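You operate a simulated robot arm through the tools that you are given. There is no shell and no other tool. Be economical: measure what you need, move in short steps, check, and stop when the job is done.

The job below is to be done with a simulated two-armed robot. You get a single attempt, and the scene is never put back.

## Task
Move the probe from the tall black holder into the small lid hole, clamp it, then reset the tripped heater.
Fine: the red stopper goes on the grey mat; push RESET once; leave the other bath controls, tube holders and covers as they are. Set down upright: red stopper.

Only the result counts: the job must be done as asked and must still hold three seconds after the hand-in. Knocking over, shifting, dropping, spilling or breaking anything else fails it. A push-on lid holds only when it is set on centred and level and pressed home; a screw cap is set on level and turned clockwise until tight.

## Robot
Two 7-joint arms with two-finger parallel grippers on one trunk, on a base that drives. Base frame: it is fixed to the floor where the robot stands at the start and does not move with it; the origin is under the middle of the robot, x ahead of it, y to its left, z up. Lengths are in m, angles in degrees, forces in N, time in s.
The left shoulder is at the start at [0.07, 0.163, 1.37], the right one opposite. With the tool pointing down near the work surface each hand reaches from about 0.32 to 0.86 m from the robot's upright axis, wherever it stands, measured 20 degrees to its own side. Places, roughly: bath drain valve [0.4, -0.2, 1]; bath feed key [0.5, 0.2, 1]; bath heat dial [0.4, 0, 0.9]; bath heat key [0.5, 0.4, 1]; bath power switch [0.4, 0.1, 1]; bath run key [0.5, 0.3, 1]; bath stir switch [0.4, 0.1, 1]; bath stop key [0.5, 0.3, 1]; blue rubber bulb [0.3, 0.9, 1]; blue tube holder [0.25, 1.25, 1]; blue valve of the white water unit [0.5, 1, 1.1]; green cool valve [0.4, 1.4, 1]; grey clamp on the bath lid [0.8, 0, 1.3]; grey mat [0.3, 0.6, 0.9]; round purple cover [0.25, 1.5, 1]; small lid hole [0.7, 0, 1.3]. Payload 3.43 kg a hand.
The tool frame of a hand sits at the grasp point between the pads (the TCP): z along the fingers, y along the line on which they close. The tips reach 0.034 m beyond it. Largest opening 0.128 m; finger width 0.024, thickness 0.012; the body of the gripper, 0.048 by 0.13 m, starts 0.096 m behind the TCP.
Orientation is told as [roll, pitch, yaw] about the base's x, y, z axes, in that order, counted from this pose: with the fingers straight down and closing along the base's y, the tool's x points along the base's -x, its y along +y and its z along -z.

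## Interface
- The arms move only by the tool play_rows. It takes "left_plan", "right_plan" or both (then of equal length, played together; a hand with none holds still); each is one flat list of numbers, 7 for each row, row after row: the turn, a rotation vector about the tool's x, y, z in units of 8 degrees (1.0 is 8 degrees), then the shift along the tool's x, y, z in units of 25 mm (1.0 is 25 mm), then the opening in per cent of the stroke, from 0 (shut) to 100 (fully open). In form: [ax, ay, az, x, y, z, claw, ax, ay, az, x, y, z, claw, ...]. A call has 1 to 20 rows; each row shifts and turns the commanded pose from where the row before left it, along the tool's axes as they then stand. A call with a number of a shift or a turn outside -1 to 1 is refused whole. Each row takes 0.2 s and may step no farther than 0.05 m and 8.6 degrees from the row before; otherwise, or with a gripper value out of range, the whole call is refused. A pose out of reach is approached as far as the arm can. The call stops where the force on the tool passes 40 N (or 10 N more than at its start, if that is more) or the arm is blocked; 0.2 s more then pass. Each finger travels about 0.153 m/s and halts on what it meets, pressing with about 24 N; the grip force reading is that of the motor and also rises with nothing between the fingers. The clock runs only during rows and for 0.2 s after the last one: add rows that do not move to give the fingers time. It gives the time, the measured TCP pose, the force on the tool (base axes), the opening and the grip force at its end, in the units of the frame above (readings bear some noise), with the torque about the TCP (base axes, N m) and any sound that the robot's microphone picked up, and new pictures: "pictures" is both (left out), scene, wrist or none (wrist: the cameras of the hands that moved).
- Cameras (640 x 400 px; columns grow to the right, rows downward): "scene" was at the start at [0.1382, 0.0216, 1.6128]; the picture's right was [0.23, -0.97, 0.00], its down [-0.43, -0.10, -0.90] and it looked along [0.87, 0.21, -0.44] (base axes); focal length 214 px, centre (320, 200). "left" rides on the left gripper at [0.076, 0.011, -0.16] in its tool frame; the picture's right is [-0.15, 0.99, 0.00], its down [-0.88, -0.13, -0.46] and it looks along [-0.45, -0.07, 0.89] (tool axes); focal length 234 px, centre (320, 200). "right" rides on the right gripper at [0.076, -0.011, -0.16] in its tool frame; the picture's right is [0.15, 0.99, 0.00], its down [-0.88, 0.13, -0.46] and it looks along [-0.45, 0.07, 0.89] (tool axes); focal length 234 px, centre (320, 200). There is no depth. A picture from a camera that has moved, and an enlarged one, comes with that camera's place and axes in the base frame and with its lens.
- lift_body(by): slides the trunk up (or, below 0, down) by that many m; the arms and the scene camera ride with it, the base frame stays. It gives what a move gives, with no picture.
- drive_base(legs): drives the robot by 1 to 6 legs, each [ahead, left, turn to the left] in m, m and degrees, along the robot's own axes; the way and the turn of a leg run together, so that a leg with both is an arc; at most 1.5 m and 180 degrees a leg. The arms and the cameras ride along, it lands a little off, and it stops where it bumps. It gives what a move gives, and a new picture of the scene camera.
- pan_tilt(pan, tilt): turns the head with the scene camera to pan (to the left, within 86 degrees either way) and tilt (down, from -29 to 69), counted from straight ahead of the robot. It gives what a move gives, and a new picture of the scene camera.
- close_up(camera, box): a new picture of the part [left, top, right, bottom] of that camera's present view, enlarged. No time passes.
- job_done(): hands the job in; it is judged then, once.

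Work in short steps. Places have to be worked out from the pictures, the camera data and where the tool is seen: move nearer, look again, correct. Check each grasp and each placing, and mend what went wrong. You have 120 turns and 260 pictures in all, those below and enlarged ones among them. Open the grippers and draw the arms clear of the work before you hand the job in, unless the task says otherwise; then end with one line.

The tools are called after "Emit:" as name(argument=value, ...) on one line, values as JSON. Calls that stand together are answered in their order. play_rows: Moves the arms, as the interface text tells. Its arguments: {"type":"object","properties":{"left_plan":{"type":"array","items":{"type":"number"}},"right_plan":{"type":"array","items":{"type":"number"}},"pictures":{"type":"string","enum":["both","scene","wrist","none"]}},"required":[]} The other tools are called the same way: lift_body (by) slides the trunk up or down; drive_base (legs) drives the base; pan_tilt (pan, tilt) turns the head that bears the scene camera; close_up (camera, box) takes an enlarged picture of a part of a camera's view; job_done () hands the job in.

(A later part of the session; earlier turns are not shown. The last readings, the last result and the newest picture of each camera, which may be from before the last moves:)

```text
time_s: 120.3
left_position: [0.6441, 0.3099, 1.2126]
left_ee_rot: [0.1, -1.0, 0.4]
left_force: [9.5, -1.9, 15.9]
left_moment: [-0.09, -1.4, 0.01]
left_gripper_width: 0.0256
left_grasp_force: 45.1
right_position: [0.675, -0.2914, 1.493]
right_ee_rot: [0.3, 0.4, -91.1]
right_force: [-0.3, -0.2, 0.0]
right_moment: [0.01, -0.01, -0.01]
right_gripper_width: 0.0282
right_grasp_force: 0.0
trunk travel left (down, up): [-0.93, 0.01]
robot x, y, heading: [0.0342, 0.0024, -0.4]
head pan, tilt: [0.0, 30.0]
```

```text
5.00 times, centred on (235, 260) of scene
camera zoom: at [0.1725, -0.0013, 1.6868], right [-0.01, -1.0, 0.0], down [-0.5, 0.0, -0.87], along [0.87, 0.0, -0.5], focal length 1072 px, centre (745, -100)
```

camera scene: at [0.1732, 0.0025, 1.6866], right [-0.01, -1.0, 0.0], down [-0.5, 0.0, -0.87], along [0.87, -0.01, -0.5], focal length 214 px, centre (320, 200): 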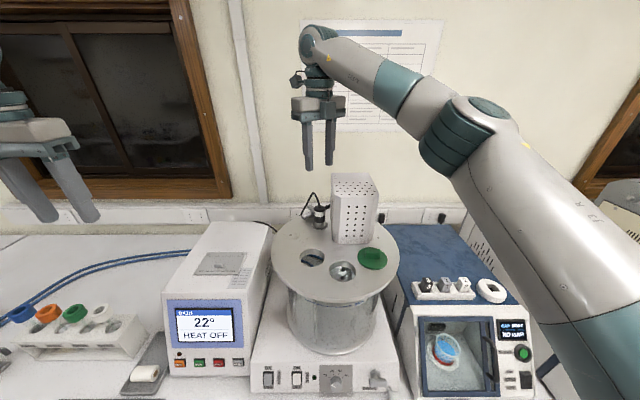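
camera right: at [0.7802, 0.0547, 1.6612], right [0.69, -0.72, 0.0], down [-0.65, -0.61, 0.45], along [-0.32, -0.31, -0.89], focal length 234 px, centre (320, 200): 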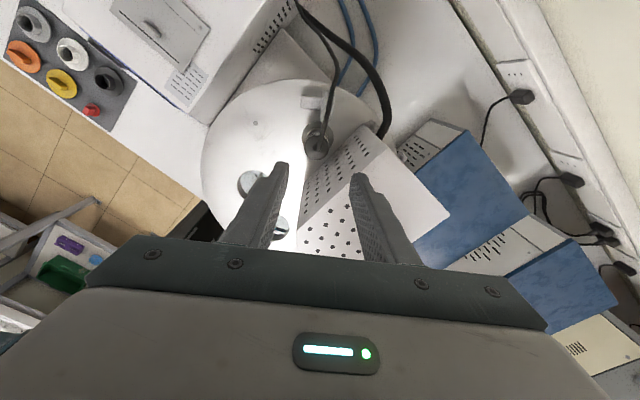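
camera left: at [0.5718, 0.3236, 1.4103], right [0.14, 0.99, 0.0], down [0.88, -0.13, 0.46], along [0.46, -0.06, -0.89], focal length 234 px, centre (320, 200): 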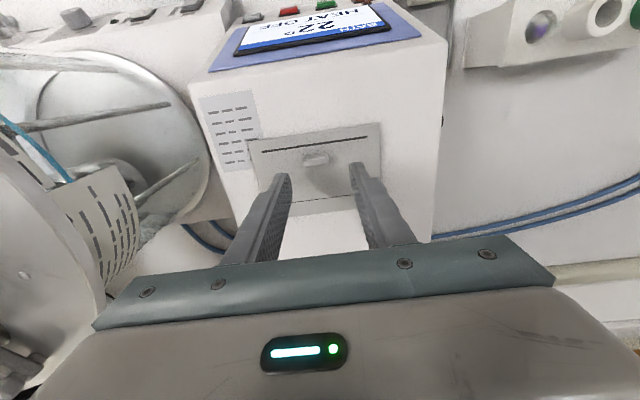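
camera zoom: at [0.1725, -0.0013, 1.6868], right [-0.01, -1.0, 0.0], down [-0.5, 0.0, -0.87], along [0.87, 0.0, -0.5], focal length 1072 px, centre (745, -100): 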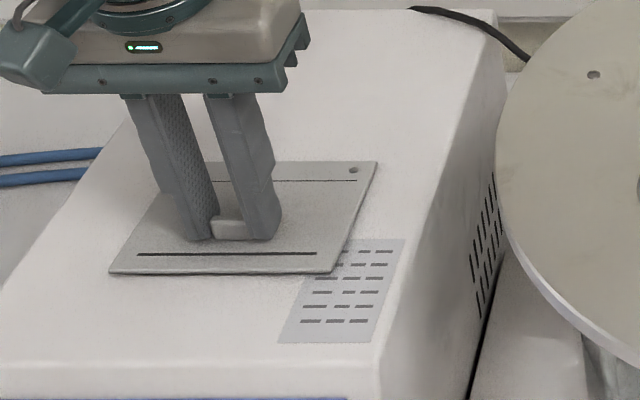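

The flap is shut again. I release it, rise, and take a right camera picture to look for RESET on the bath's far sides.

Emit:
play_rows(left_plan=[0, 0, 0, 0, 0, 0, 15, 0, 0, 0, 0, 0, 0, 30, 0, 0, 0, 0, 0, 0, 36, 0, 0, 0, 0, 0, -0.6, 36, 0, 0, 0, 0, 0, -1, 36, 0, 0, 0, 0, 0, -1, 36, 0, 0, 0, 0, 0, -1, 36, 0, 0, 0, 0, 0, -1, 36, 0, 0, 0, 0, 0, -1, 36, 0, 0, 0, 1, 0, -1, 36, 0, 0, 0, 1, 0, -1, 36, 0, 0, 0, 1, 0, 0, 36, 0, 0, 0, 1, 0, 0, 36], right_plan=[0, 0, 0, 0, 0, 0, 22, 0, 0, 0, 0, 0, 0, 22, 0, 0, 0, 0, 0, 0, 22, 0, 0, 0, 0, 0, 0, 22, 0, 0, 0, 0, 0, 0, 22, 0, 0, 0, 0, 0, 0, 22, 0, 0, 0, 0, 0, 0, 22, 0, 0, 0, 0, 0, 0, 22, 0, 0, 0, 0, 0, 0, 22, 0, 0, 0, 0, 0, 0, 22, 0, 0, 0, 0, 0, 0, 22, 0, 0, 0, 0, 0, 0, 22], pictures="both")

Emit:
close_up(camera="scene", box=[190, 220, 280, 300])

```text
refused: give rows for one hand, or as many for the one as for the other
```

```text
5.00 times, centred on (235, 260) of scene
camera zoom: at [0.1725, -0.0013, 1.6868], right [-0.01, -1.0, 0.0], down [-0.5, 0.0, -0.87], along [0.87, 0.0, -0.5], focal length 1072 px, centre (745, -100)
```

zoom: 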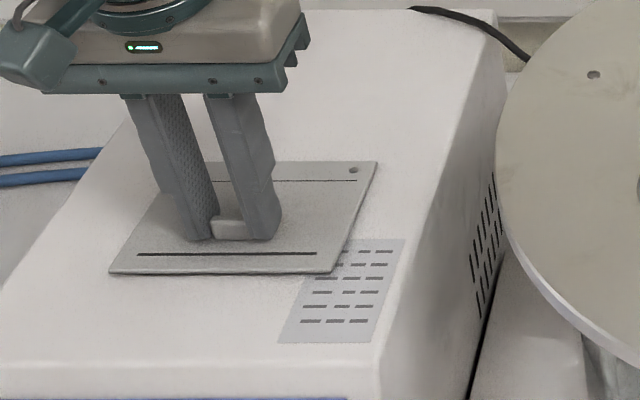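

The row counts differed; I repeat for the left hand alone.

Emit:
play_rows(left_plan=[0, 0, 0, 0, 0, 0, 15, 0, 0, 0, 0, 0, 0, 30, 0, 0, 0, 0, 0, 0, 36, 0, 0, 0, 0, 0, -0.6, 36, 0, 0, 0, 0, 0, -1, 36, 0, 0, 0, 0, 0, -1, 36, 0, 0, 0, 0, 0, -1, 36, 0, 0, 0, 0, 0, -1, 36, 0, 0, 0, 0, 0, -1, 36, 0, 0, 0, 1, 0, -1, 36, 0, 0, 0, 1, 0, -1, 36, 0, 0, 0, 1, 0, 0, 36, 0, 0, 0, 1, 0, 0, 36], pictures="wrist")

Emit:
close_up(camera="scene", box=[180, 210, 420, 400])

Emit:
close_up(camera="right", box=[0, 0, 640, 400])

```text
time_s: 123.1
left_position: [0.5415, 0.3106, 1.4015]
left_ee_rot: [0.0, -0.9, 0.3]
left_force: [0.1, 0.3, -0.2]
left_moment: [0.02, -0.01, -0.02]
left_gripper_width: 0.0461
left_grasp_force: 0.0
right_position: [0.6738, -0.2893, 1.4935]
right_ee_rot: [0.5, 0.2, -91.2]
right_force: [-1.3, -0.6, 0.2]
right_moment: [-0.04, -0.02, 0.03]
right_gripper_width: 0.0282
right_grasp_force: 0.1
trunk travel left (down, up): [-0.93, 0.01]
robot x, y, heading: [0.0331, 0.0019, -0.4]
head pan, tilt: [0.0, 30.0]
camera left: at [0.4631, 0.3224, 1.5591], right [0.14, 0.99, 0.0], down [0.87, -0.13, 0.47], along [0.47, -0.06, -0.88], focal length 234 px, centre (320, 200)
```

left: 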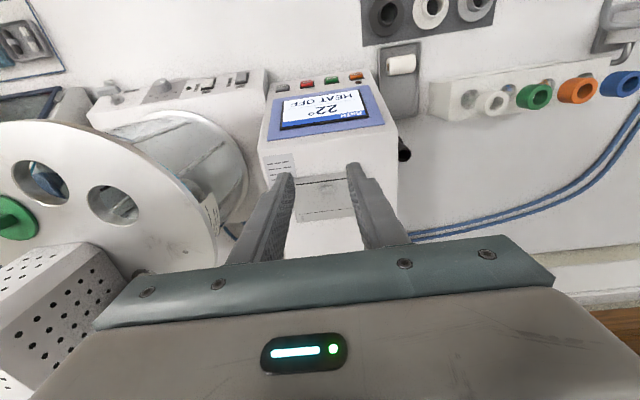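

```text
2.11 times, centred on (300, 305) of scene
camera zoom: at [0.1722, 0.0009, 1.6867], right [-0.01, -1.0, 0.0], down [-0.5, 0.0, -0.87], along [0.87, -0.01, -0.5], focal length 452 px, centre (362, -21)
```

zoom: 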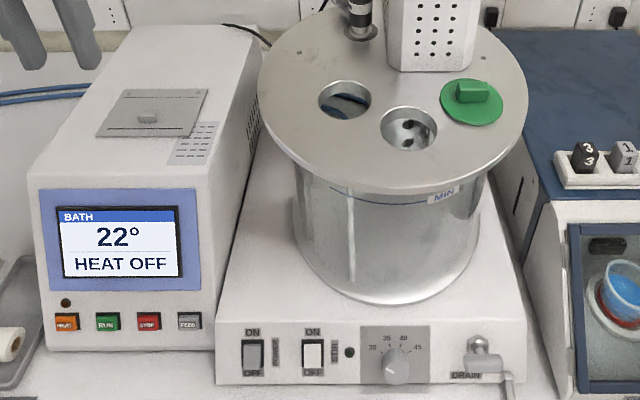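

```text
1.00 times, centred on (320, 200) of right (not enlarged: the box is as wide or as high as the picture)
camera zoom: at [0.6634, -0.2134, 1.6536], right [0.99, 0.13, 0.01], down [0.11, -0.88, 0.45], along [0.06, -0.45, -0.89], focal length 234 px, centre (320, 200)
```

zoom: 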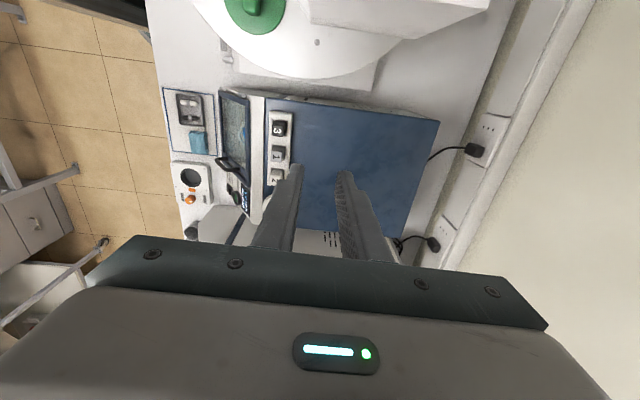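

Still no RESET seen. I look closely at the gap between controller and bath and at the rear of the bath.

Emit:
close_up(camera="scene", box=[240, 200, 330, 340])

Emit:
close_up(camera="left", box=[60, 60, 280, 270])

Emit:
close_up(camera="scene", box=[340, 190, 440, 330])

```text
2.86 times, centred on (285, 270) of scene
camera zoom: at [0.1722, 0.0009, 1.6867], right [-0.01, -1.0, 0.0], down [-0.5, 0.0, -0.87], along [0.87, -0.01, -0.5], focal length 613 px, centre (420, 0)
```

zoom: 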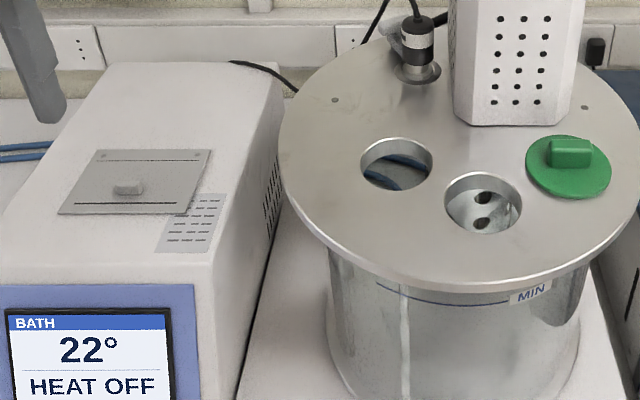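

```text
1.90 times, centred on (170, 165) of left
camera zoom: at [0.4631, 0.3224, 1.5591], right [0.14, 0.99, 0.0], down [0.87, -0.13, 0.47], along [0.47, -0.06, -0.88], focal length 446 px, centre (606, 267)
```

zoom: 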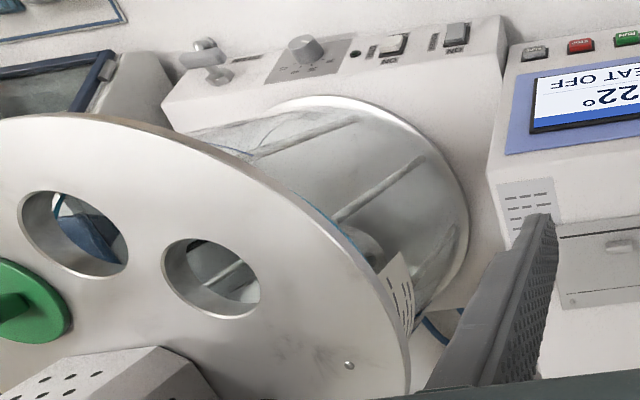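

```text
2.86 times, centred on (390, 260) of scene
camera zoom: at [0.1722, 0.0009, 1.6867], right [-0.01, -1.0, 0.0], down [-0.5, 0.0, -0.87], along [0.87, -0.01, -0.5], focal length 613 px, centre (120, 29)
```

zoom: 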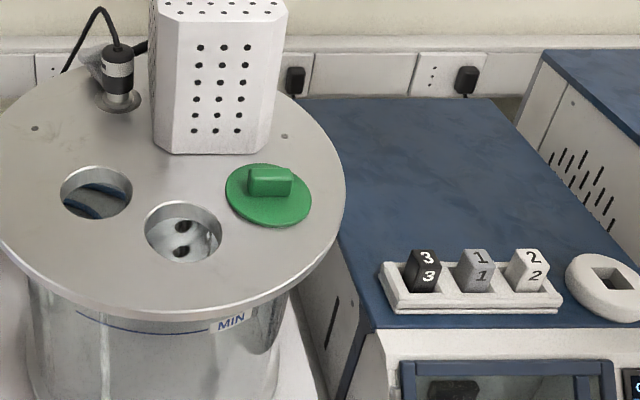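

I bring the right hand back and drive right to look at the bath's right side and the white box's far side.

Emit:
play_rows(right_plan=[0, 0, 0, 0, -1, 0, 22, 0, 0, 0, 0, -1, 0, 22, 0, 0, 0, 0, -1, 0, 22, 0, 0, 0, 0, -1, 0, 22, 0, 0, 0, 0, -1, 0, 22, 0, 0, 0, 0, -1, 0, 22, 0, 0, 0, 0, -1, 0, 22, 0, 0, 0, 0, -1, 0, 22, 0, 0, 0, 0, -1, 0, 22, 0, 0, 0, 0, -1, 0, 22], left_plan=[0, 0, 0, 1, 0, -1, 36, 0, 0, 0, 1, 0, -1, 36, 0, 0, 0, 1, 0, -1, 36, 0, 0, 0, 1, 0, -1, 36, 0, 0, 0, 0, 1, 0, 36, 0, 0, 0, 0, 1, 0, 36, 0, 0, 0, 0, 1, 0, 36, 0, 0, 0, 0, 1, 0, 36, 0, 0, 0, 0, 0, 0, 36, 0, 0, 0, 0, 0, 0, 36], pictures="none")

Emit:
drive_base(legs=[[-0.1, 0, 0], [0, -0.6, 0]])

Emit:
pan_tilt(pan=40, tilt=28)

```text
time_s: 125.3
left_position: [0.44, 0.4084, 1.4978]
left_ee_rot: [0.1, -1.1, 0.4]
left_force: [0.5, 1.0, -0.1]
left_moment: [0.03, -0.02, 0.01]
left_gripper_width: 0.0461
left_grasp_force: 0.0
right_position: [0.4242, -0.2873, 1.4891]
right_ee_rot: [0.5, 0.2, -91.1]
right_force: [-0.3, 0.0, 0.0]
right_moment: [0.0, -0.02, 0.03]
right_gripper_width: 0.0283
right_grasp_force: 0.1
trunk travel left (down, up): [-0.93, 0.01]
robot x, y, heading: [0.0293, -0.0016, -0.3]
head pan, tilt: [0.0, 30.0]
```

```text
time_s: 129.4
left_position: [0.3347, -0.1823, 1.4964]
left_ee_rot: [0.0, -0.9, 1.2]
left_force: [0.4, 0.5, -0.3]
left_moment: [-0.03, -0.02, -0.01]
left_gripper_width: 0.0459
left_grasp_force: 0.1
right_position: [0.3298, -0.878, 1.4913]
right_ee_rot: [0.6, 0.0, -90.3]
right_force: [-0.1, 0.9, 0.5]
right_moment: [-0.03, -0.02, -0.02]
right_gripper_width: 0.0281
right_grasp_force: 0.1
trunk travel left (down, up): [-0.93, 0.01]
robot x, y, heading: [-0.0702, -0.6003, 0.5]
head pan, tilt: [0.0, 30.0]
camera scene: at [0.0729, -0.5951, 1.6867], right [0.01, -1.0, 0.0], down [-0.5, -0.01, -0.87], along [0.87, 0.01, -0.5], focal length 214 px, centre (320, 200)
```

scene: 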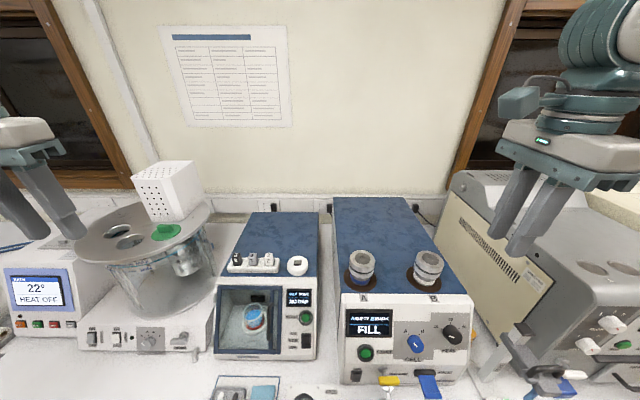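

```text
time_s: 130.5
left_position: [0.3347, -0.185, 1.4967]
left_ee_rot: [0.0, -0.9, 1.2]
left_force: [0.1, -0.3, 0.4]
left_moment: [0.0, 0.01, 0.02]
left_gripper_width: 0.046
left_grasp_force: 0.0
right_position: [0.3302, -0.8795, 1.4906]
right_ee_rot: [0.4, 0.2, -90.3]
right_force: [-0.4, -0.3, -0.7]
right_moment: [-0.02, -0.01, -0.01]
right_gripper_width: 0.0283
right_grasp_force: 0.1
trunk travel left (down, up): [-0.93, 0.01]
robot x, y, heading: [-0.0625, -0.5974, 0.3]
head pan, tilt: [40.0, 28.0]
camera scene: at [0.052, -0.539, 1.6899], right [0.65, -0.76, 0.0], down [-0.36, -0.3, -0.88], along [0.67, 0.57, -0.47], focal length 214 px, centre (320, 200)
```

scene: 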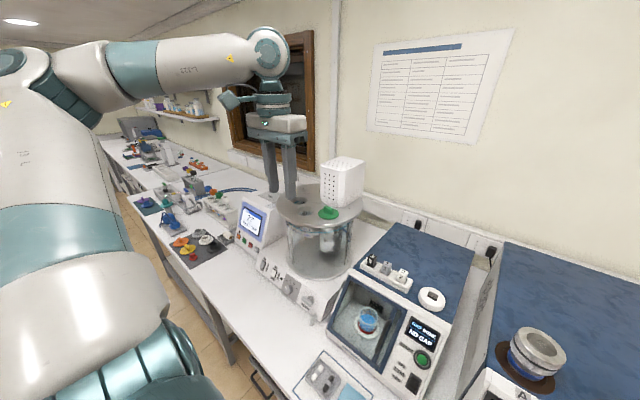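

Emit:
close_up(camera="scene", box=[310, 145, 380, 225])

Emit:
close_up(camera="scene", box=[250, 200, 390, 320])

```text
5.00 times, centred on (345, 185) of scene
camera zoom: at [0.052, -0.539, 1.6899], right [0.65, -0.76, 0.0], down [-0.36, -0.3, -0.88], along [0.67, 0.57, -0.47], focal length 1072 px, centre (195, 275)
```

zoom: 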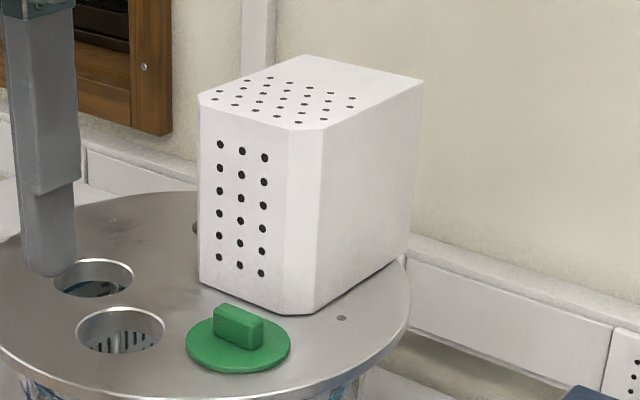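

```text
3.33 times, centred on (320, 260) of scene
camera zoom: at [0.052, -0.539, 1.6899], right [0.65, -0.76, 0.0], down [-0.36, -0.3, -0.88], along [0.67, 0.57, -0.47], focal length 715 px, centre (320, 0)
```

zoom: 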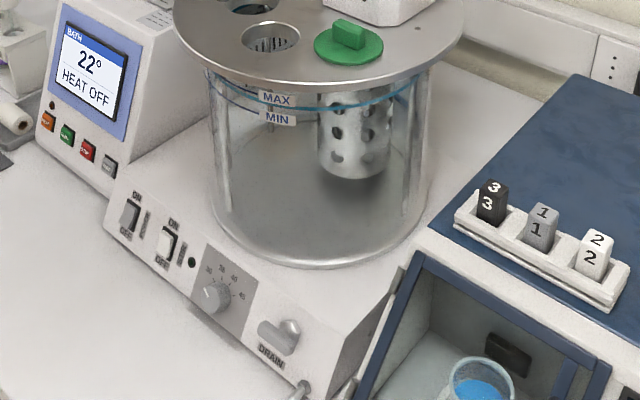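

Box and base look plain from here. The back of the white heater box is still unseen, so I drive back and as far ahead as it goes, to look behind it with the right wrist camera.

Emit:
drive_base(legs=[[0, 0.6, 0], [0.17, 0, 0]])

Emit:
play_rows(right_plan=[0, 0, 1, 0, 0, -0.5, 22, 0, 0, 1, 0, 0, -0.5, 22, 0, 0, 1, 0, 0, -0.5, 22, 0, 0, 1, 0, 0, -0.5, 22, 0, 0, 1, 0, 0, 0, 22, 0, 0, 1, 0, 0, 0, 22, 0, 0, 0.8, 0, 0, 0, 22], pictures="none")

```text
time_s: 134.9
left_position: [0.5018, 0.4122, 1.4996]
left_ee_rot: [0.0, -1.1, 0.6]
left_force: [-0.8, -0.3, 0.1]
left_moment: [0.01, -0.05, -0.01]
left_gripper_width: 0.046
left_grasp_force: 0.1
right_position: [0.4895, -0.2823, 1.4923]
right_ee_rot: [0.6, 0.1, -90.8]
right_force: [-0.7, -0.1, -0.2]
right_moment: [-0.04, -0.03, 0.03]
right_gripper_width: 0.0281
right_grasp_force: 0.0
trunk travel left (down, up): [-0.93, 0.01]
robot x, y, heading: [0.1024, 0.0047, -0.2]
head pan, tilt: [40.0, 28.0]
camera scene: at [0.2147, 0.0609, 1.6903], right [0.64, -0.77, 0.0], down [-0.36, -0.3, -0.88], along [0.68, 0.57, -0.47], focal length 214 px, centre (320, 200)
```

scene: 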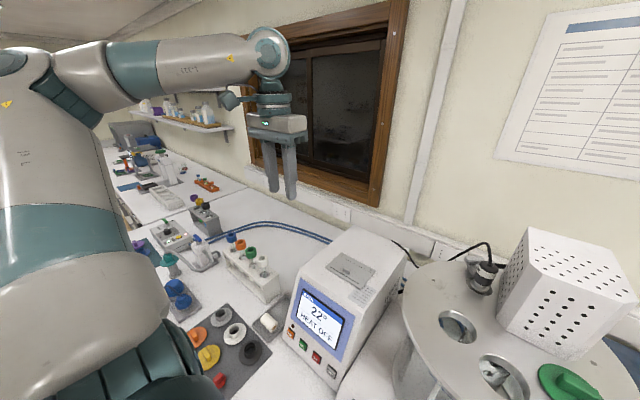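

```text
time_s: 136.6
left_position: [0.5047, 0.4117, 1.4974]
left_ee_rot: [0.1, -0.9, 0.6]
left_force: [0.1, 0.7, 0.2]
left_moment: [0.01, 0.01, -0.01]
left_gripper_width: 0.0461
left_grasp_force: 0.0
right_position: [0.4943, -0.2826, 1.5402]
right_ee_rot: [0.1, 0.5, -145.3]
right_force: [-0.1, 0.7, -0.3]
right_moment: [-0.02, 0.04, 0.01]
right_gripper_width: 0.0283
right_grasp_force: 0.1
trunk travel left (down, up): [-0.93, 0.01]
robot x, y, heading: [0.1007, 0.0051, -0.2]
head pan, tilt: [40.0, 28.0]
```

Emit:
play_rows(right_plan=[0, 0, 0, 1, -0.09, 0, 22, 0, 0, 0, 1, -0.09, 0, 22, 0, 0, 0, 1, -0.09, 0, 22, 0, 0, 0, 1, -0.09, 0, 22, 0, 0, 0, 1, -0.09, 0, 22, 0, 0, 0, 1, -0.09, 0, 22, 0, 0, 0, 1, -0.09, 0, 22, 0, 0, 0, 1, -0.09, 0, 22, 0, 0, 0, 1, -0.09, 0, 22, 0, 0, 0, 1, -0.09, 0, 22, 0, 0, 0, 1, -0.09, 0, 22, 0, 0, 0, 1, -0.09, 0, 22, 0, 0, 0, 1, -0.09, 0, 22, 0, 0, 0, 1, -0.09, 0, 22, 0, 0, 0, 1, -0.09, 0, 22, 0, 0, 0, 1, -0.09, 0.1, 22, 0, 0, 0, 1, -0.09, 0.1, 22, 0, 0, 0, 1, -0.09, 0.1, 22], pictures="wrist")

Emit:
close_up(camera="right", box=[300, 60, 560, 260])

```text
time_s: 140.3
left_position: [0.5055, 0.4156, 1.4972]
left_ee_rot: [-0.1, -0.9, 0.7]
left_force: [0.1, 0.0, -0.6]
left_moment: [-0.05, -0.01, -0.01]
left_gripper_width: 0.0461
left_grasp_force: 0.0
right_position: [0.8278, 0.0069, 1.5332]
right_ee_rot: [0.4, 0.5, -145.1]
right_force: [-0.3, 1.1, -0.3]
right_moment: [-0.04, -0.02, 0.01]
right_gripper_width: 0.0282
right_grasp_force: 0.1
right hand out of reach, approached as far as the arm can: row 18
trunk travel left (down, up): [-0.93, 0.01]
robot x, y, heading: [0.1021, 0.002, 0.2]
head pan, tilt: [40.0, 28.0]
camera right: at [0.8825, 0.0607, 1.6931], right [0.69, -0.73, 0.01], down [-0.65, -0.61, 0.45], along [-0.32, -0.31, -0.89], focal length 234 px, centre (320, 200)
```

right: 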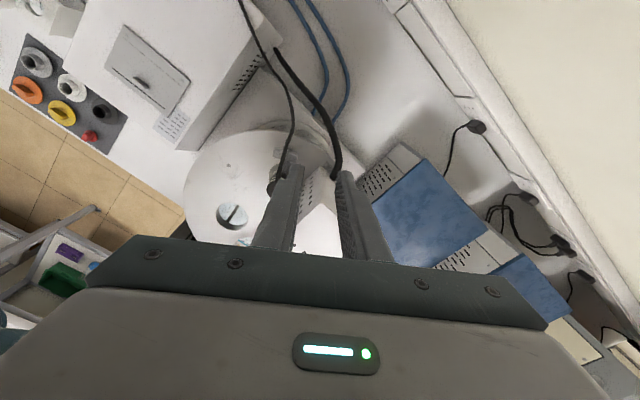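

```text
2.00 times, centred on (430, 160) of right
camera zoom: at [0.8825, 0.0607, 1.6931], right [0.69, -0.73, 0.01], down [-0.65, -0.61, 0.45], along [-0.32, -0.31, -0.89], focal length 468 px, centre (100, 280)
```

zoom: 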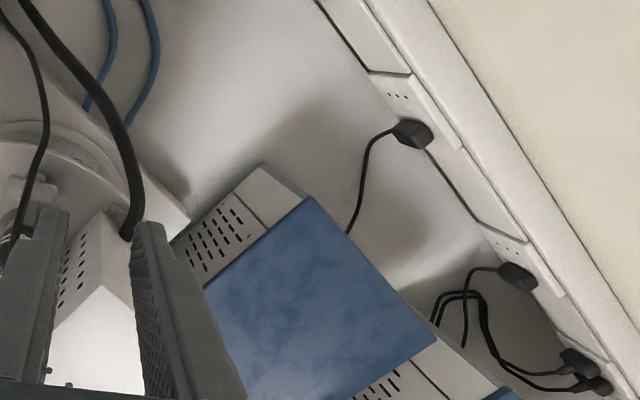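

The slots belong to the blue unit. I shift the hand to +y to see the heater box's back face unobstructed.

Emit:
play_rows(right_plan=[0, 0, 0, 0.65, -0.93, 0.5, 22, 0, 0, 0, 0.65, -0.93, 0.6, 22, 0, 0, 0, 0.65, -0.93, 0.6, 22, 0, 0, 0, 0.3, -0.9, 0, 22, 0, 0, 0, 0.3, -0.9, 0, 22, 0, 0, 0, 0, 0, 0, 22], pictures="wrist")

Emit:
close_up(camera="right", box=[260, 80, 460, 250])

```text
time_s: 141.8
left_position: [0.506, 0.4116, 1.4985]
left_ee_rot: [0.0, -0.9, 0.5]
left_force: [0.1, -0.3, -0.9]
left_moment: [0.0, 0.01, 0.01]
left_gripper_width: 0.0462
left_grasp_force: 0.1
right_position: [0.8102, 0.0845, 1.4968]
right_ee_rot: [0.0, 0.5, -145.2]
right_force: [0.0, 0.7, -0.3]
right_moment: [-0.05, 0.03, -0.01]
right_gripper_width: 0.0281
right_grasp_force: 0.1
right hand out of reach, approached as far as the arm can: row 1, 2, 3, 4, 5
trunk travel left (down, up): [-0.93, 0.01]
robot x, y, heading: [0.1007, 0.001, -0.2]
head pan, tilt: [40.0, 28.0]
camera right: at [0.8645, 0.1378, 1.658], right [0.68, -0.73, 0.0], down [-0.65, -0.61, 0.45], along [-0.33, -0.31, -0.89], focal length 234 px, centre (320, 200)
```

right: 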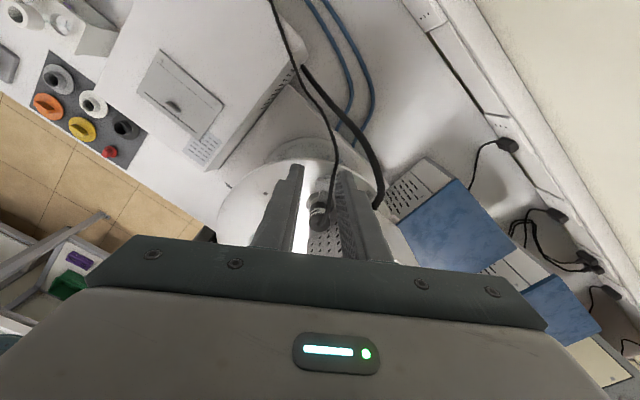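

```text
2.35 times, centred on (360, 165) of right
camera zoom: at [0.8645, 0.1378, 1.658], right [0.68, -0.73, 0.0], down [-0.65, -0.61, 0.45], along [-0.33, -0.31, -0.89], focal length 551 px, centre (226, 282)
```

zoom: 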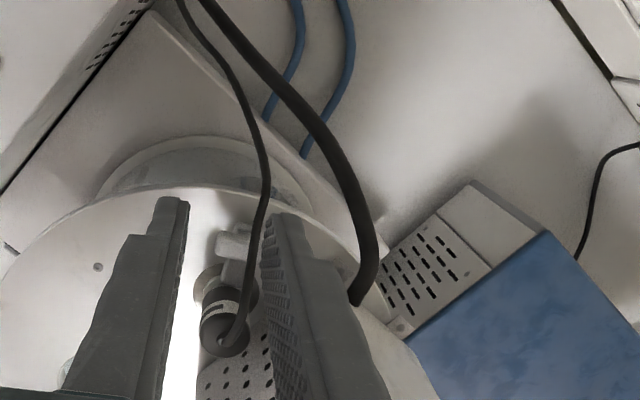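

The box's back still isn't visible. I move over the box and turn to yaw −180° so the camera hangs behind the box, looking back at it.

Emit:
play_rows(right_plan=[0, 0, 0, -0.65, 0.93, -0.4, 22, 0, 0, 0, -0.65, 0.93, -0.4, 22, 0, 0, 0, -0.65, 0.93, -0.4, 22, 0, 0, 0, -0.65, 0.93, -0.2, 22, 0, 0, 0, -0.65, 0.93, 0, 22, 0, 0, 0, -0.65, 0.93, 0, 22, 0, 0, 0.9, 0, 0, 0, 22, 0, 0, 0.9, 0, 0, 0, 22, 0, 0, 0.9, 0, 0, 0, 22, 0, 0, 0.9, 0, 0, 0, 22, 0, 0, 0.75, 0, 0, 0, 22], pictures="wrist")

Emit:
close_up(camera="right", box=[220, 60, 420, 260])

```text
time_s: 144.2
left_position: [0.5048, 0.4116, 1.4979]
left_ee_rot: [0.0, -0.9, 0.6]
left_force: [1.1, -0.8, 0.0]
left_moment: [-0.04, 0.03, -0.01]
left_gripper_width: 0.0463
left_grasp_force: 0.0
right_position: [0.8101, -0.0833, 1.5328]
right_ee_rot: [-0.3, 0.5, 180.0]
right_force: [0.4, 0.0, 0.4]
right_moment: [-0.03, -0.04, -0.02]
right_gripper_width: 0.0283
right_grasp_force: 0.1
trunk travel left (down, up): [-0.93, 0.01]
robot x, y, heading: [0.1021, 0.0007, -0.2]
head pan, tilt: [40.0, 28.0]
camera right: at [0.8846, -0.0722, 1.6932], right [0.14, -0.99, 0.0], down [-0.88, -0.13, 0.45], along [-0.44, -0.06, -0.89], focal length 234 px, centre (320, 200)
```

right: 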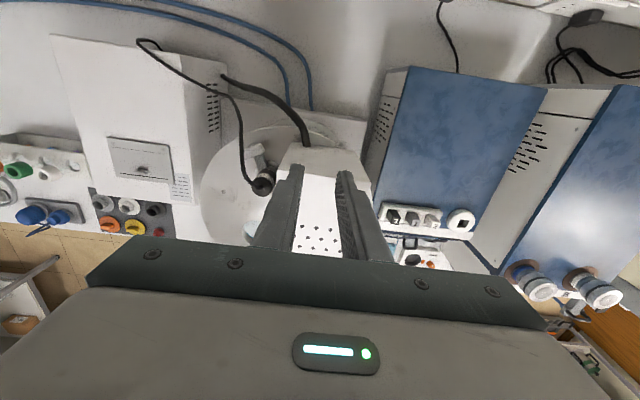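

```text
2.00 times, centred on (320, 160) of right
camera zoom: at [0.8846, -0.0722, 1.6932], right [0.14, -0.99, 0.0], down [-0.88, -0.13, 0.45], along [-0.44, -0.06, -0.89], focal length 468 px, centre (320, 280)
```

zoom: 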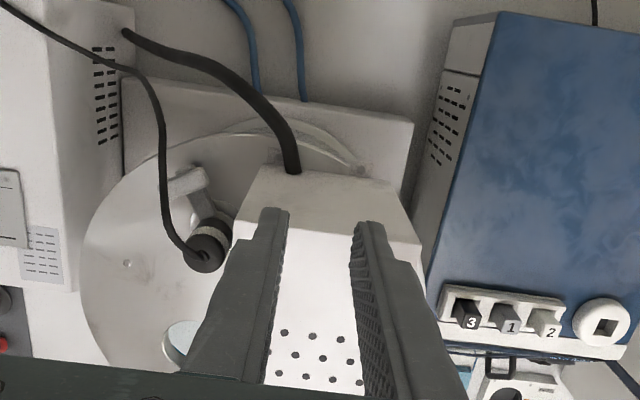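

The back of the heater box is blank. I enlarge the rear strip of the bath base and the controller's sides in this picture.

Emit:
close_up(camera="right", box=[210, 60, 370, 150])

Emit:
close_up(camera="right", box=[40, 20, 230, 130])

Emit:
close_up(camera="right", box=[360, 60, 440, 260])

```text
4.00 times, centred on (290, 105) of right
camera zoom: at [0.8846, -0.0722, 1.6932], right [0.14, -0.99, 0.0], down [-0.88, -0.13, 0.45], along [-0.44, -0.06, -0.89], focal length 937 px, centre (440, 580)
```

zoom: 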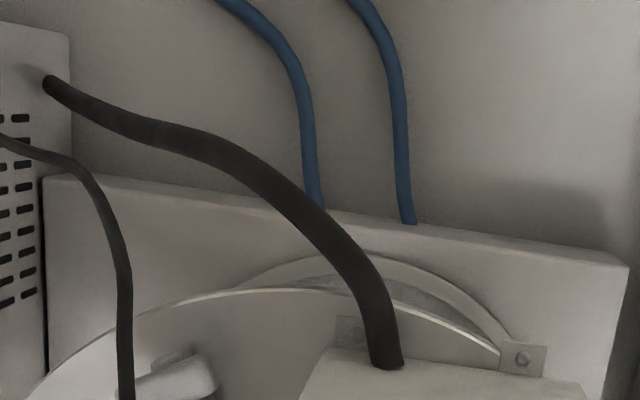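

```text
3.37 times, centred on (135, 75) of right
camera zoom: at [0.8846, -0.0722, 1.6932], right [0.14, -0.99, 0.0], down [-0.88, -0.13, 0.45], along [-0.44, -0.06, -0.89], focal length 789 px, centre (943, 621)
```

zoom: 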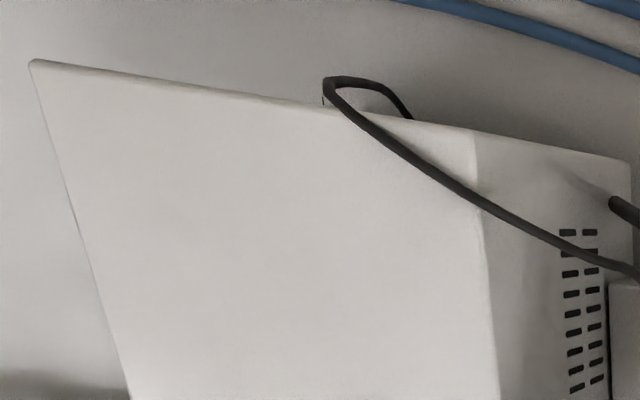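

```text
2.00 times, centred on (400, 160) of right
camera zoom: at [0.8846, -0.0722, 1.6932], right [0.14, -0.99, 0.0], down [-0.88, -0.13, 0.45], along [-0.44, -0.06, -0.89], focal length 468 px, centre (160, 280)
```

zoom: 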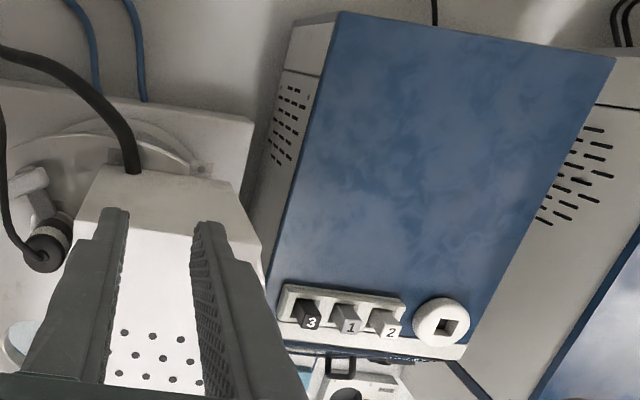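

Nothing there either. The controller's left and rear sides remain; I retract the right hand and drive left to look at them.

Emit:
play_rows(right_plan=[0, 0, 0, -1, 0, 0, 22, 0, 0, 0, -1, 0, 0, 22, 0, 0, 0, -1, 0, 0, 22, 0, 0, 0, -1, 0, 0, 22, 0, 0, 0, -1, 0, 0, 22, 0, 0, 0, -1, 0, 0, 22, 0, 0, 0, -1, 0, 0, 22, 0, 0, -1, -1, 0, 0, 22, 0, 0, -1, -1, 0, 0, 22, 0, 0, -1, -1, 0, 0, 22, 0, 0, -1, -1, 0, 0, 22, 0, 0, -1, 0, 0, 0, 22, 0, 0, -1, 0, 0, 0, 22, 0, 0, -1, 0, 0, 0, 22, 0, 0, -1, 0, 0, 0, 22, 0, 0, -1, 0, 0, 0, 22, 0, 0, -1, 0, 0, 0, 22, 0, 0, -0.25, 0, 0, 0, 22], pictures="none")

Emit:
drive_base(legs=[[-0.2, 0, 0], [0, 0.95, 0]])

Emit:
pan_tilt(pan=-38, tilt=38)

Emit:
close_up(camera="scene", box=[240, 100, 400, 240])

```text
time_s: 147.9
left_position: [0.5053, 0.4123, 1.4972]
left_ee_rot: [0.1, -0.9, 0.6]
left_force: [-0.5, -0.3, -0.5]
left_moment: [-0.02, -0.01, 0.01]
left_gripper_width: 0.046
left_grasp_force: 0.2
right_position: [0.538, -0.1045, 1.5306]
right_ee_rot: [0.4, 0.3, -98.0]
right_force: [0.3, 0.1, -0.5]
right_moment: [-0.01, 0.01, 0.02]
right_gripper_width: 0.0283
right_grasp_force: 0.0
trunk travel left (down, up): [-0.93, 0.01]
robot x, y, heading: [0.1006, 0.0042, 0.2]
head pan, tilt: [40.0, 28.0]
```

```text
time_s: 154.1
left_position: [0.3167, 1.3652, 1.4986]
left_ee_rot: [0.1, -1.0, 0.3]
left_force: [0.3, -0.1, -0.1]
left_moment: [0.02, 0.03, -0.01]
left_gripper_width: 0.0464
left_grasp_force: 0.1
right_position: [0.3449, 0.8479, 1.5296]
right_ee_rot: [0.5, 0.4, -98.4]
right_force: [-1.0, 0.7, -0.3]
right_moment: [0.05, 0.01, -0.02]
right_gripper_width: 0.0281
right_grasp_force: 0.0
trunk travel left (down, up): [-0.93, 0.01]
robot x, y, heading: [-0.0928, 0.9582, -0.2]
head pan, tilt: [40.0, 28.0]
camera scene: at [0.0284, 1.0143, 1.6899], right [0.64, -0.77, 0.0], down [-0.36, -0.3, -0.88], along [0.68, 0.56, -0.47], focal length 214 px, centre (320, 200)
```

scene: 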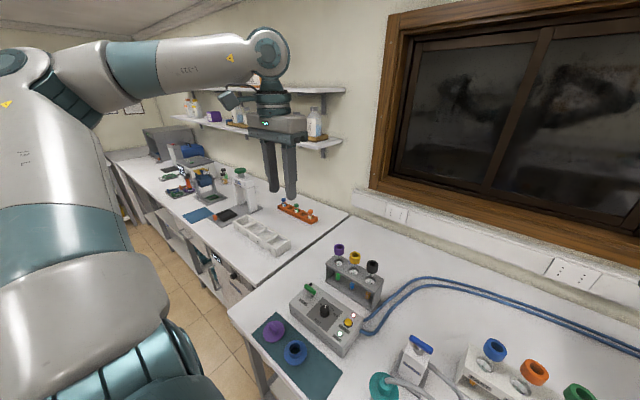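

```text
time_s: 155.6
left_position: [0.3163, 1.3664, 1.4979]
left_ee_rot: [0.0, -0.9, 0.3]
left_force: [0.2, 0.1, 0.1]
left_moment: [0.0, 0.01, -0.01]
left_gripper_width: 0.0461
left_grasp_force: 0.2
right_position: [0.346, 0.8492, 1.5303]
right_ee_rot: [0.4, 0.2, -98.4]
right_force: [-0.4, 0.3, -0.2]
right_moment: [-0.02, 0.03, 0.01]
right_gripper_width: 0.0284
right_grasp_force: 0.0
trunk travel left (down, up): [-0.93, 0.01]
robot x, y, heading: [-0.0911, 0.9579, -0.6]
head pan, tilt: [-38.0, 38.0]
camera scene: at [0.0259, 0.9043, 1.6743], right [-0.62, -0.79, 0.0], down [-0.48, 0.38, -0.79], along [0.62, -0.49, -0.62], focal length 214 px, centre (320, 200)
```

scene: 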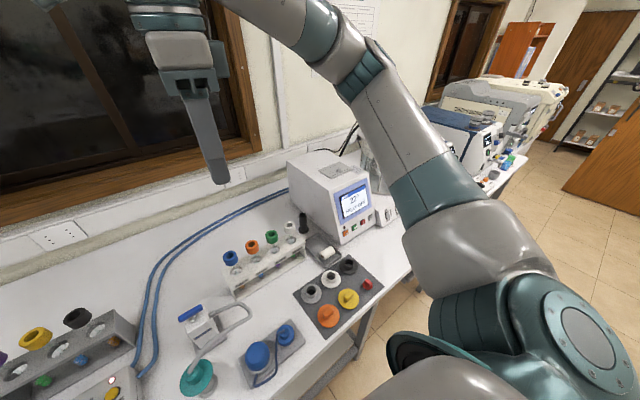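

```text
2.86 times, centred on (320, 170) of scene
camera zoom: at [0.0259, 0.9043, 1.6743], right [-0.62, -0.79, 0.0], down [-0.48, 0.38, -0.79], along [0.62, -0.49, -0.62], focal length 613 px, centre (320, 286)
```

zoom: 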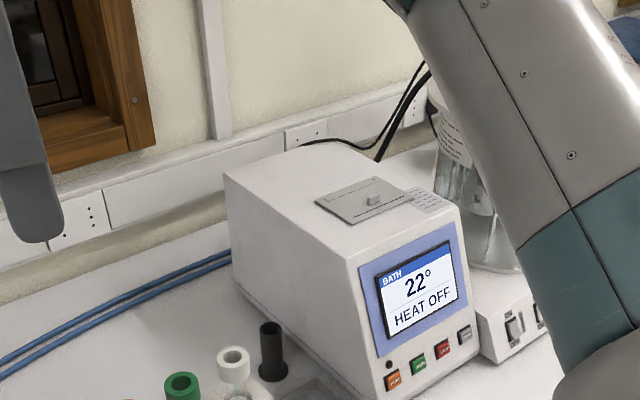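

The left side is plain too. A printed card hangs on the tank; I enlarge it and the region around.

Emit:
close_up(camera="scene", box=[340, 115, 390, 180])

Emit:
pan_tilt(pan=-50, tilt=25)

```text
6.15 times, centred on (365, 148) of scene
camera zoom: at [0.0259, 0.9043, 1.6743], right [-0.62, -0.79, 0.0], down [-0.48, 0.38, -0.79], along [0.62, -0.49, -0.62], focal length 1320 px, centre (43, 523)
```

zoom: 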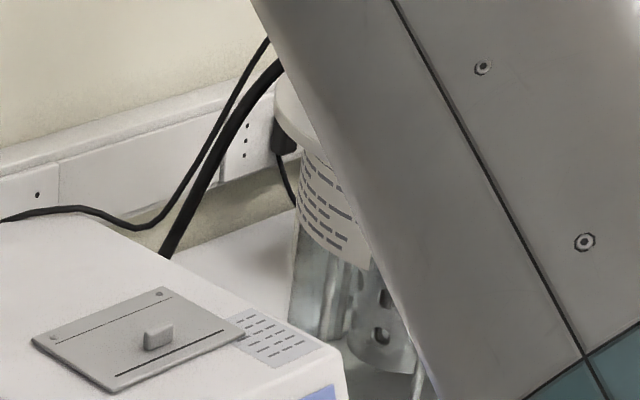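

```text
time_s: 156.4
left_position: [0.3164, 1.3656, 1.498]
left_ee_rot: [0.2, -0.9, 0.3]
left_force: [-1.3, -0.8, -0.5]
left_moment: [0.0, 0.01, 0.0]
left_gripper_width: 0.0461
left_grasp_force: 0.1
right_position: [0.3468, 0.8488, 1.5305]
right_ee_rot: [0.5, 0.2, -98.4]
right_force: [0.8, 0.1, 0.1]
right_moment: [0.0, -0.01, -0.02]
right_gripper_width: 0.0283
right_grasp_force: 0.1
trunk travel left (down, up): [-0.93, 0.01]
robot x, y, heading: [-0.088, 0.9552, -0.5]
head pan, tilt: [-50.0, 25.0]
camera scene: at [0.017, 0.8868, 1.6946], right [-0.77, -0.64, 0.0], down [-0.27, 0.33, -0.91], along [0.58, -0.7, -0.42], focal length 214 px, centre (320, 200)
```

scene: 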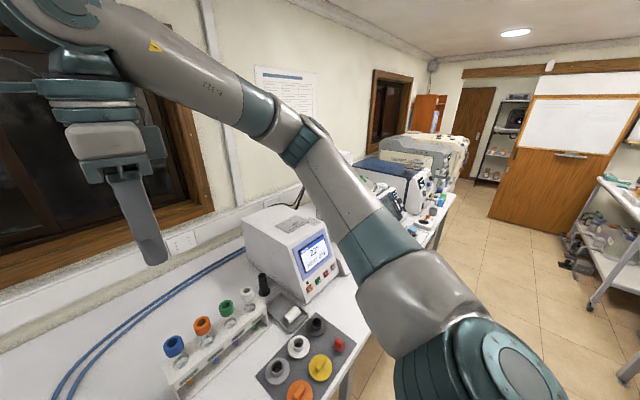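

I want to see the rear of controller and bath base. I prepare the left arm with a large yaw (toward +145°) as worked for the right one, then drive back in front of the bath.

Emit:
play_rows(left_plan=[0, 0, 0, 0, -1, 0, 30, 0, 0, 0, 0, -1, 0, 30, 0, 0, 0, 0, -1, 0, 30, 0, 0, 0, 0, -1, 0, 30, 0, 0, 0, 0, -1, 0, 30, 0, 0, 0, 0, -1, 0, 30, 0, 0, -1, 0, 0, 0, 30, 0, 0, -1, 0, 0, 0, 30, 0, 0, -1, 0, 0, 0, 30, 0, 0, -1, 0, 0, 0, 30, 0, 0, -1, 0, 0, 0, 30, 0, 0, -1, 0, 0, 0, 30, 0, 0, -1, 0, 0, 0, 30, 0, 0, -1, 0, 0, 0, 30, 0, 0, -1, 0, 0, 0, 30, 0, 0, -1, 0, 0, 0, 30, 0, 0, -1, 0, 0, 0, 30, 0, 0, -1, 0, 0, 0, 30, 0, 0, -1, 0, 0, 0, 30], pictures="none")

Emit:
drive_base(legs=[[0, -0.9, 0], [0.22, 0, 0]])

```text
time_s: 160.4
left_position: [0.3172, 1.2166, 1.4979]
left_ee_rot: [-1.0, 0.2, 104.5]
left_force: [-0.5, -0.3, 0.3]
left_moment: [0.0, 0.03, -0.02]
left_gripper_width: 0.0382
left_grasp_force: 0.0
right_position: [0.3463, 0.8481, 1.5321]
right_ee_rot: [0.4, 0.4, -98.4]
right_force: [0.0, 0.1, -0.3]
right_moment: [0.0, -0.03, -0.01]
right_gripper_width: 0.0281
right_grasp_force: 0.0
trunk travel left (down, up): [-0.93, 0.01]
robot x, y, heading: [-0.0931, 0.9591, -0.1]
head pan, tilt: [-50.0, 25.0]
```

```text
time_s: 166.4
left_position: [0.5269, 0.3289, 1.4997]
left_ee_rot: [-1.2, 0.2, 104.9]
left_force: [-0.7, -1.2, 0.0]
left_moment: [-0.03, -0.06, 0.0]
left_gripper_width: 0.0384
left_grasp_force: 0.1
right_position: [0.5605, -0.0368, 1.5329]
right_ee_rot: [0.8, 0.4, -97.8]
right_force: [-1.0, 0.4, 0.3]
right_moment: [-0.03, -0.05, 0.01]
right_gripper_width: 0.0282
right_grasp_force: 0.1
trunk travel left (down, up): [-0.93, 0.01]
robot x, y, heading: [0.1252, 0.0681, 0.3]
head pan, tilt: [-50.0, 25.0]
camera scene: at [0.23, -0.0034, 1.6952], right [-0.76, -0.65, 0.0], down [-0.27, 0.32, -0.91], along [0.59, -0.69, -0.42], focal length 214 px, centre (320, 200)
```

scene: 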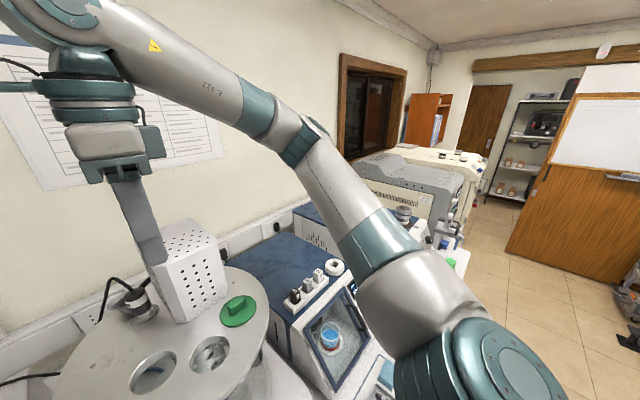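

Emit:
play_rows(left_plan=[0, 0, -1, 0, 0, 0, 30, 0, 0, -1, 0, 0, 0, 30, 0, 0, -1, 0, 0, 0, 30, 0, 0, -1, 0, 0, 0, 30, 0, 0, -1, 0, 0, 0, 30, 0, 0, -1, 0, 0, 0, 30, 0, 0, -1, 0, 0, 0, 30, 0, 0, -1, 0, 0, 0, 30, 0, 0, -1, 0, 0, 0, 30, 0, 0, -0.4, 0, 0, 0, 30, 0, 0, 0, 1, 0, 0, 30, 0, 0, 0, 1, 0, 0, 30, 0, 0, 0, 1, 0, 0, 30, 0, 0, 0, 1, 0, 0, 30, 0, 0, 0, 1, 0, 0, 30, 0, 0, 0, 1, 0, 0, 30, 0, 0, 0, 1, 0, 0, 30, 0, 0, 0, 1, 0, 0, 30, 0, 0, 0, 1, 0, 0, 30, 0, 0, 0, 1, 0, 0, 30], pictures="wrist")

```text
time_s: 170.6
left_position: [0.7882, 0.3291, 1.5013]
left_ee_rot: [-0.1, 0.8, -179.8]
left_force: [-0.5, 1.0, 0.6]
left_moment: [-0.01, 0.03, 0.04]
left_gripper_width: 0.0384
left_grasp_force: 0.1
right_position: [0.5686, -0.037, 1.5287]
right_ee_rot: [0.4, 0.2, -97.9]
right_force: [-0.1, 0.6, 0.4]
right_moment: [-0.03, 0.01, 0.0]
right_gripper_width: 0.028
right_grasp_force: 0.0
trunk travel left (down, up): [-0.93, 0.01]
robot x, y, heading: [0.1261, 0.0632, 0.2]
head pan, tilt: [-50.0, 25.0]
camera left: at [0.8613, 0.3182, 1.6606], right [-0.14, -0.99, 0.0], down [-0.89, 0.13, 0.44], along [-0.44, 0.07, -0.9], focal length 234 px, centre (320, 200)
```

left: 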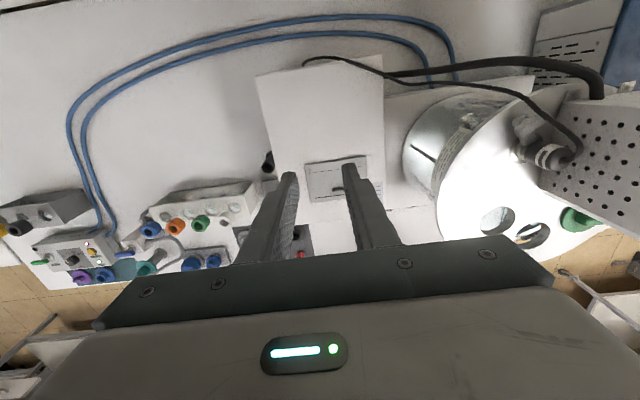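

The controller's back is just hidden. I go farther toward the wall and slightly down.

Emit:
play_rows(left_plan=[0, 0, 0, 1, -0.2, 0.6, 30, 0, 0, 0, 1, -0.2, 0.6, 30, 0, 0, 0, 1, -0.2, 0.6, 30, 0, 0, 0, 1, -0.2, 0.6, 30, 0, 0, 0, 0.8, 0, 0.6, 30, 0, 0, 0, 0, 0, 0, 30], pictures="wrist")

Emit:
close_up(camera="left", box=[220, 20, 480, 220])

```text
time_s: 172.0
left_position: [0.8155, 0.3497, 1.4712]
left_ee_rot: [-0.2, 1.0, -180.0]
left_force: [0.2, 0.0, -0.3]
left_moment: [0.01, -0.03, 0.01]
left_gripper_width: 0.0383
left_grasp_force: 0.0
left hand out of reach, approached as far as the arm can: row 1, 2, 3, 4, 5
right_position: [0.5663, -0.0377, 1.5312]
right_ee_rot: [0.6, 0.3, -97.8]
right_force: [0.5, 0.3, -0.1]
right_moment: [-0.01, 0.0, 0.02]
right_gripper_width: 0.0282
right_grasp_force: 0.1
trunk travel left (down, up): [-0.93, 0.01]
robot x, y, heading: [0.1237, 0.0659, 0.0]
head pan, tilt: [-50.0, 25.0]
camera left: at [0.8893, 0.3386, 1.6315], right [-0.15, -0.99, 0.0], down [-0.89, 0.13, 0.44], along [-0.44, 0.07, -0.9], focal length 234 px, centre (320, 200)
```

left: 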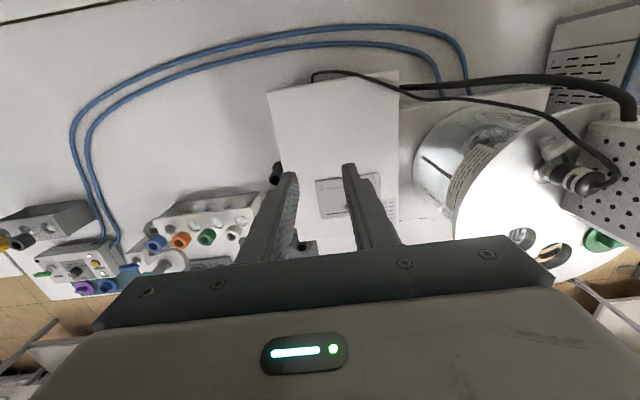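

```text
2.00 times, centred on (350, 120) of left
camera zoom: at [0.8893, 0.3386, 1.6315], right [-0.15, -0.99, 0.0], down [-0.89, 0.13, 0.44], along [-0.44, 0.07, -0.9], focal length 468 px, centre (260, 360)
```

zoom: 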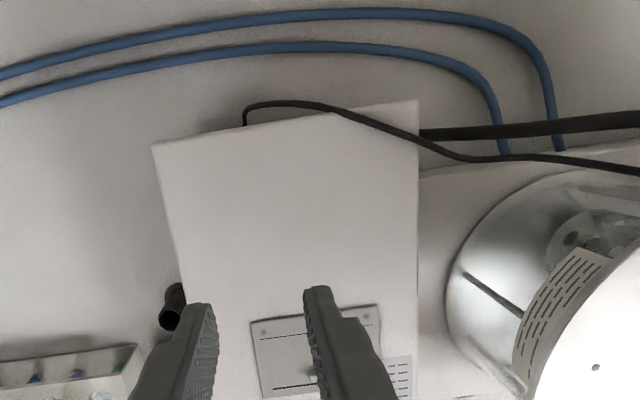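

I drive a little farther ahead so the camera gets past the rear edge.

Emit:
drive_base(legs=[[0.1, 0, 0]])

Emit:
close_up(camera="left", box=[220, 40, 480, 240])

```text
time_s: 173.1
left_position: [0.9039, 0.3497, 1.476]
left_ee_rot: [0.0, 1.4, 180.0]
left_force: [-0.8, 0.4, 0.2]
left_moment: [-0.03, -0.09, 0.02]
left_gripper_width: 0.0384
left_grasp_force: 0.1
right_position: [0.6544, -0.0375, 1.5338]
right_ee_rot: [0.9, 0.3, -97.9]
right_force: [-1.1, -0.1, -0.5]
right_moment: [0.0, -0.1, 0.0]
right_gripper_width: 0.0282
right_grasp_force: 0.1
trunk travel left (down, up): [-0.93, 0.01]
robot x, y, heading: [0.2241, 0.0648, 0.5]
head pan, tilt: [-50.0, 25.0]
camera scene: at [0.324, -0.0036, 1.6955], right [-0.76, -0.64, 0.0], down [-0.27, 0.32, -0.91], along [0.59, -0.69, -0.42], focal length 214 px, centre (320, 200)
```

scene: 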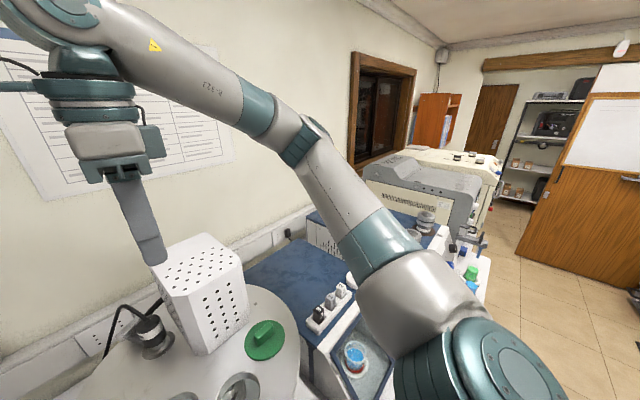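

```text
2.00 times, centred on (350, 140) of left
camera zoom: at [0.9775, 0.3378, 1.637], right [-0.15, -0.99, 0.0], down [-0.89, 0.13, 0.43], along [-0.43, 0.07, -0.9], focal length 468 px, centre (260, 320)
```

zoom: 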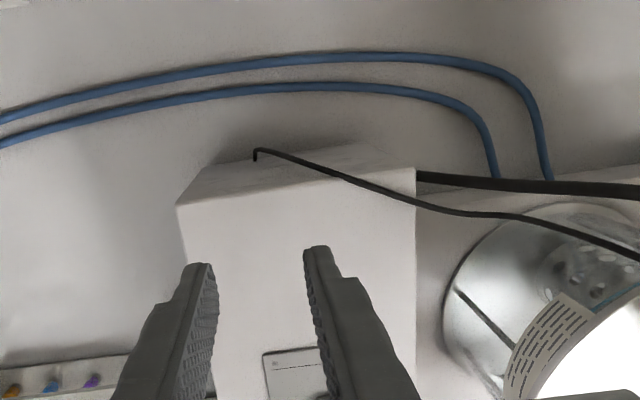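

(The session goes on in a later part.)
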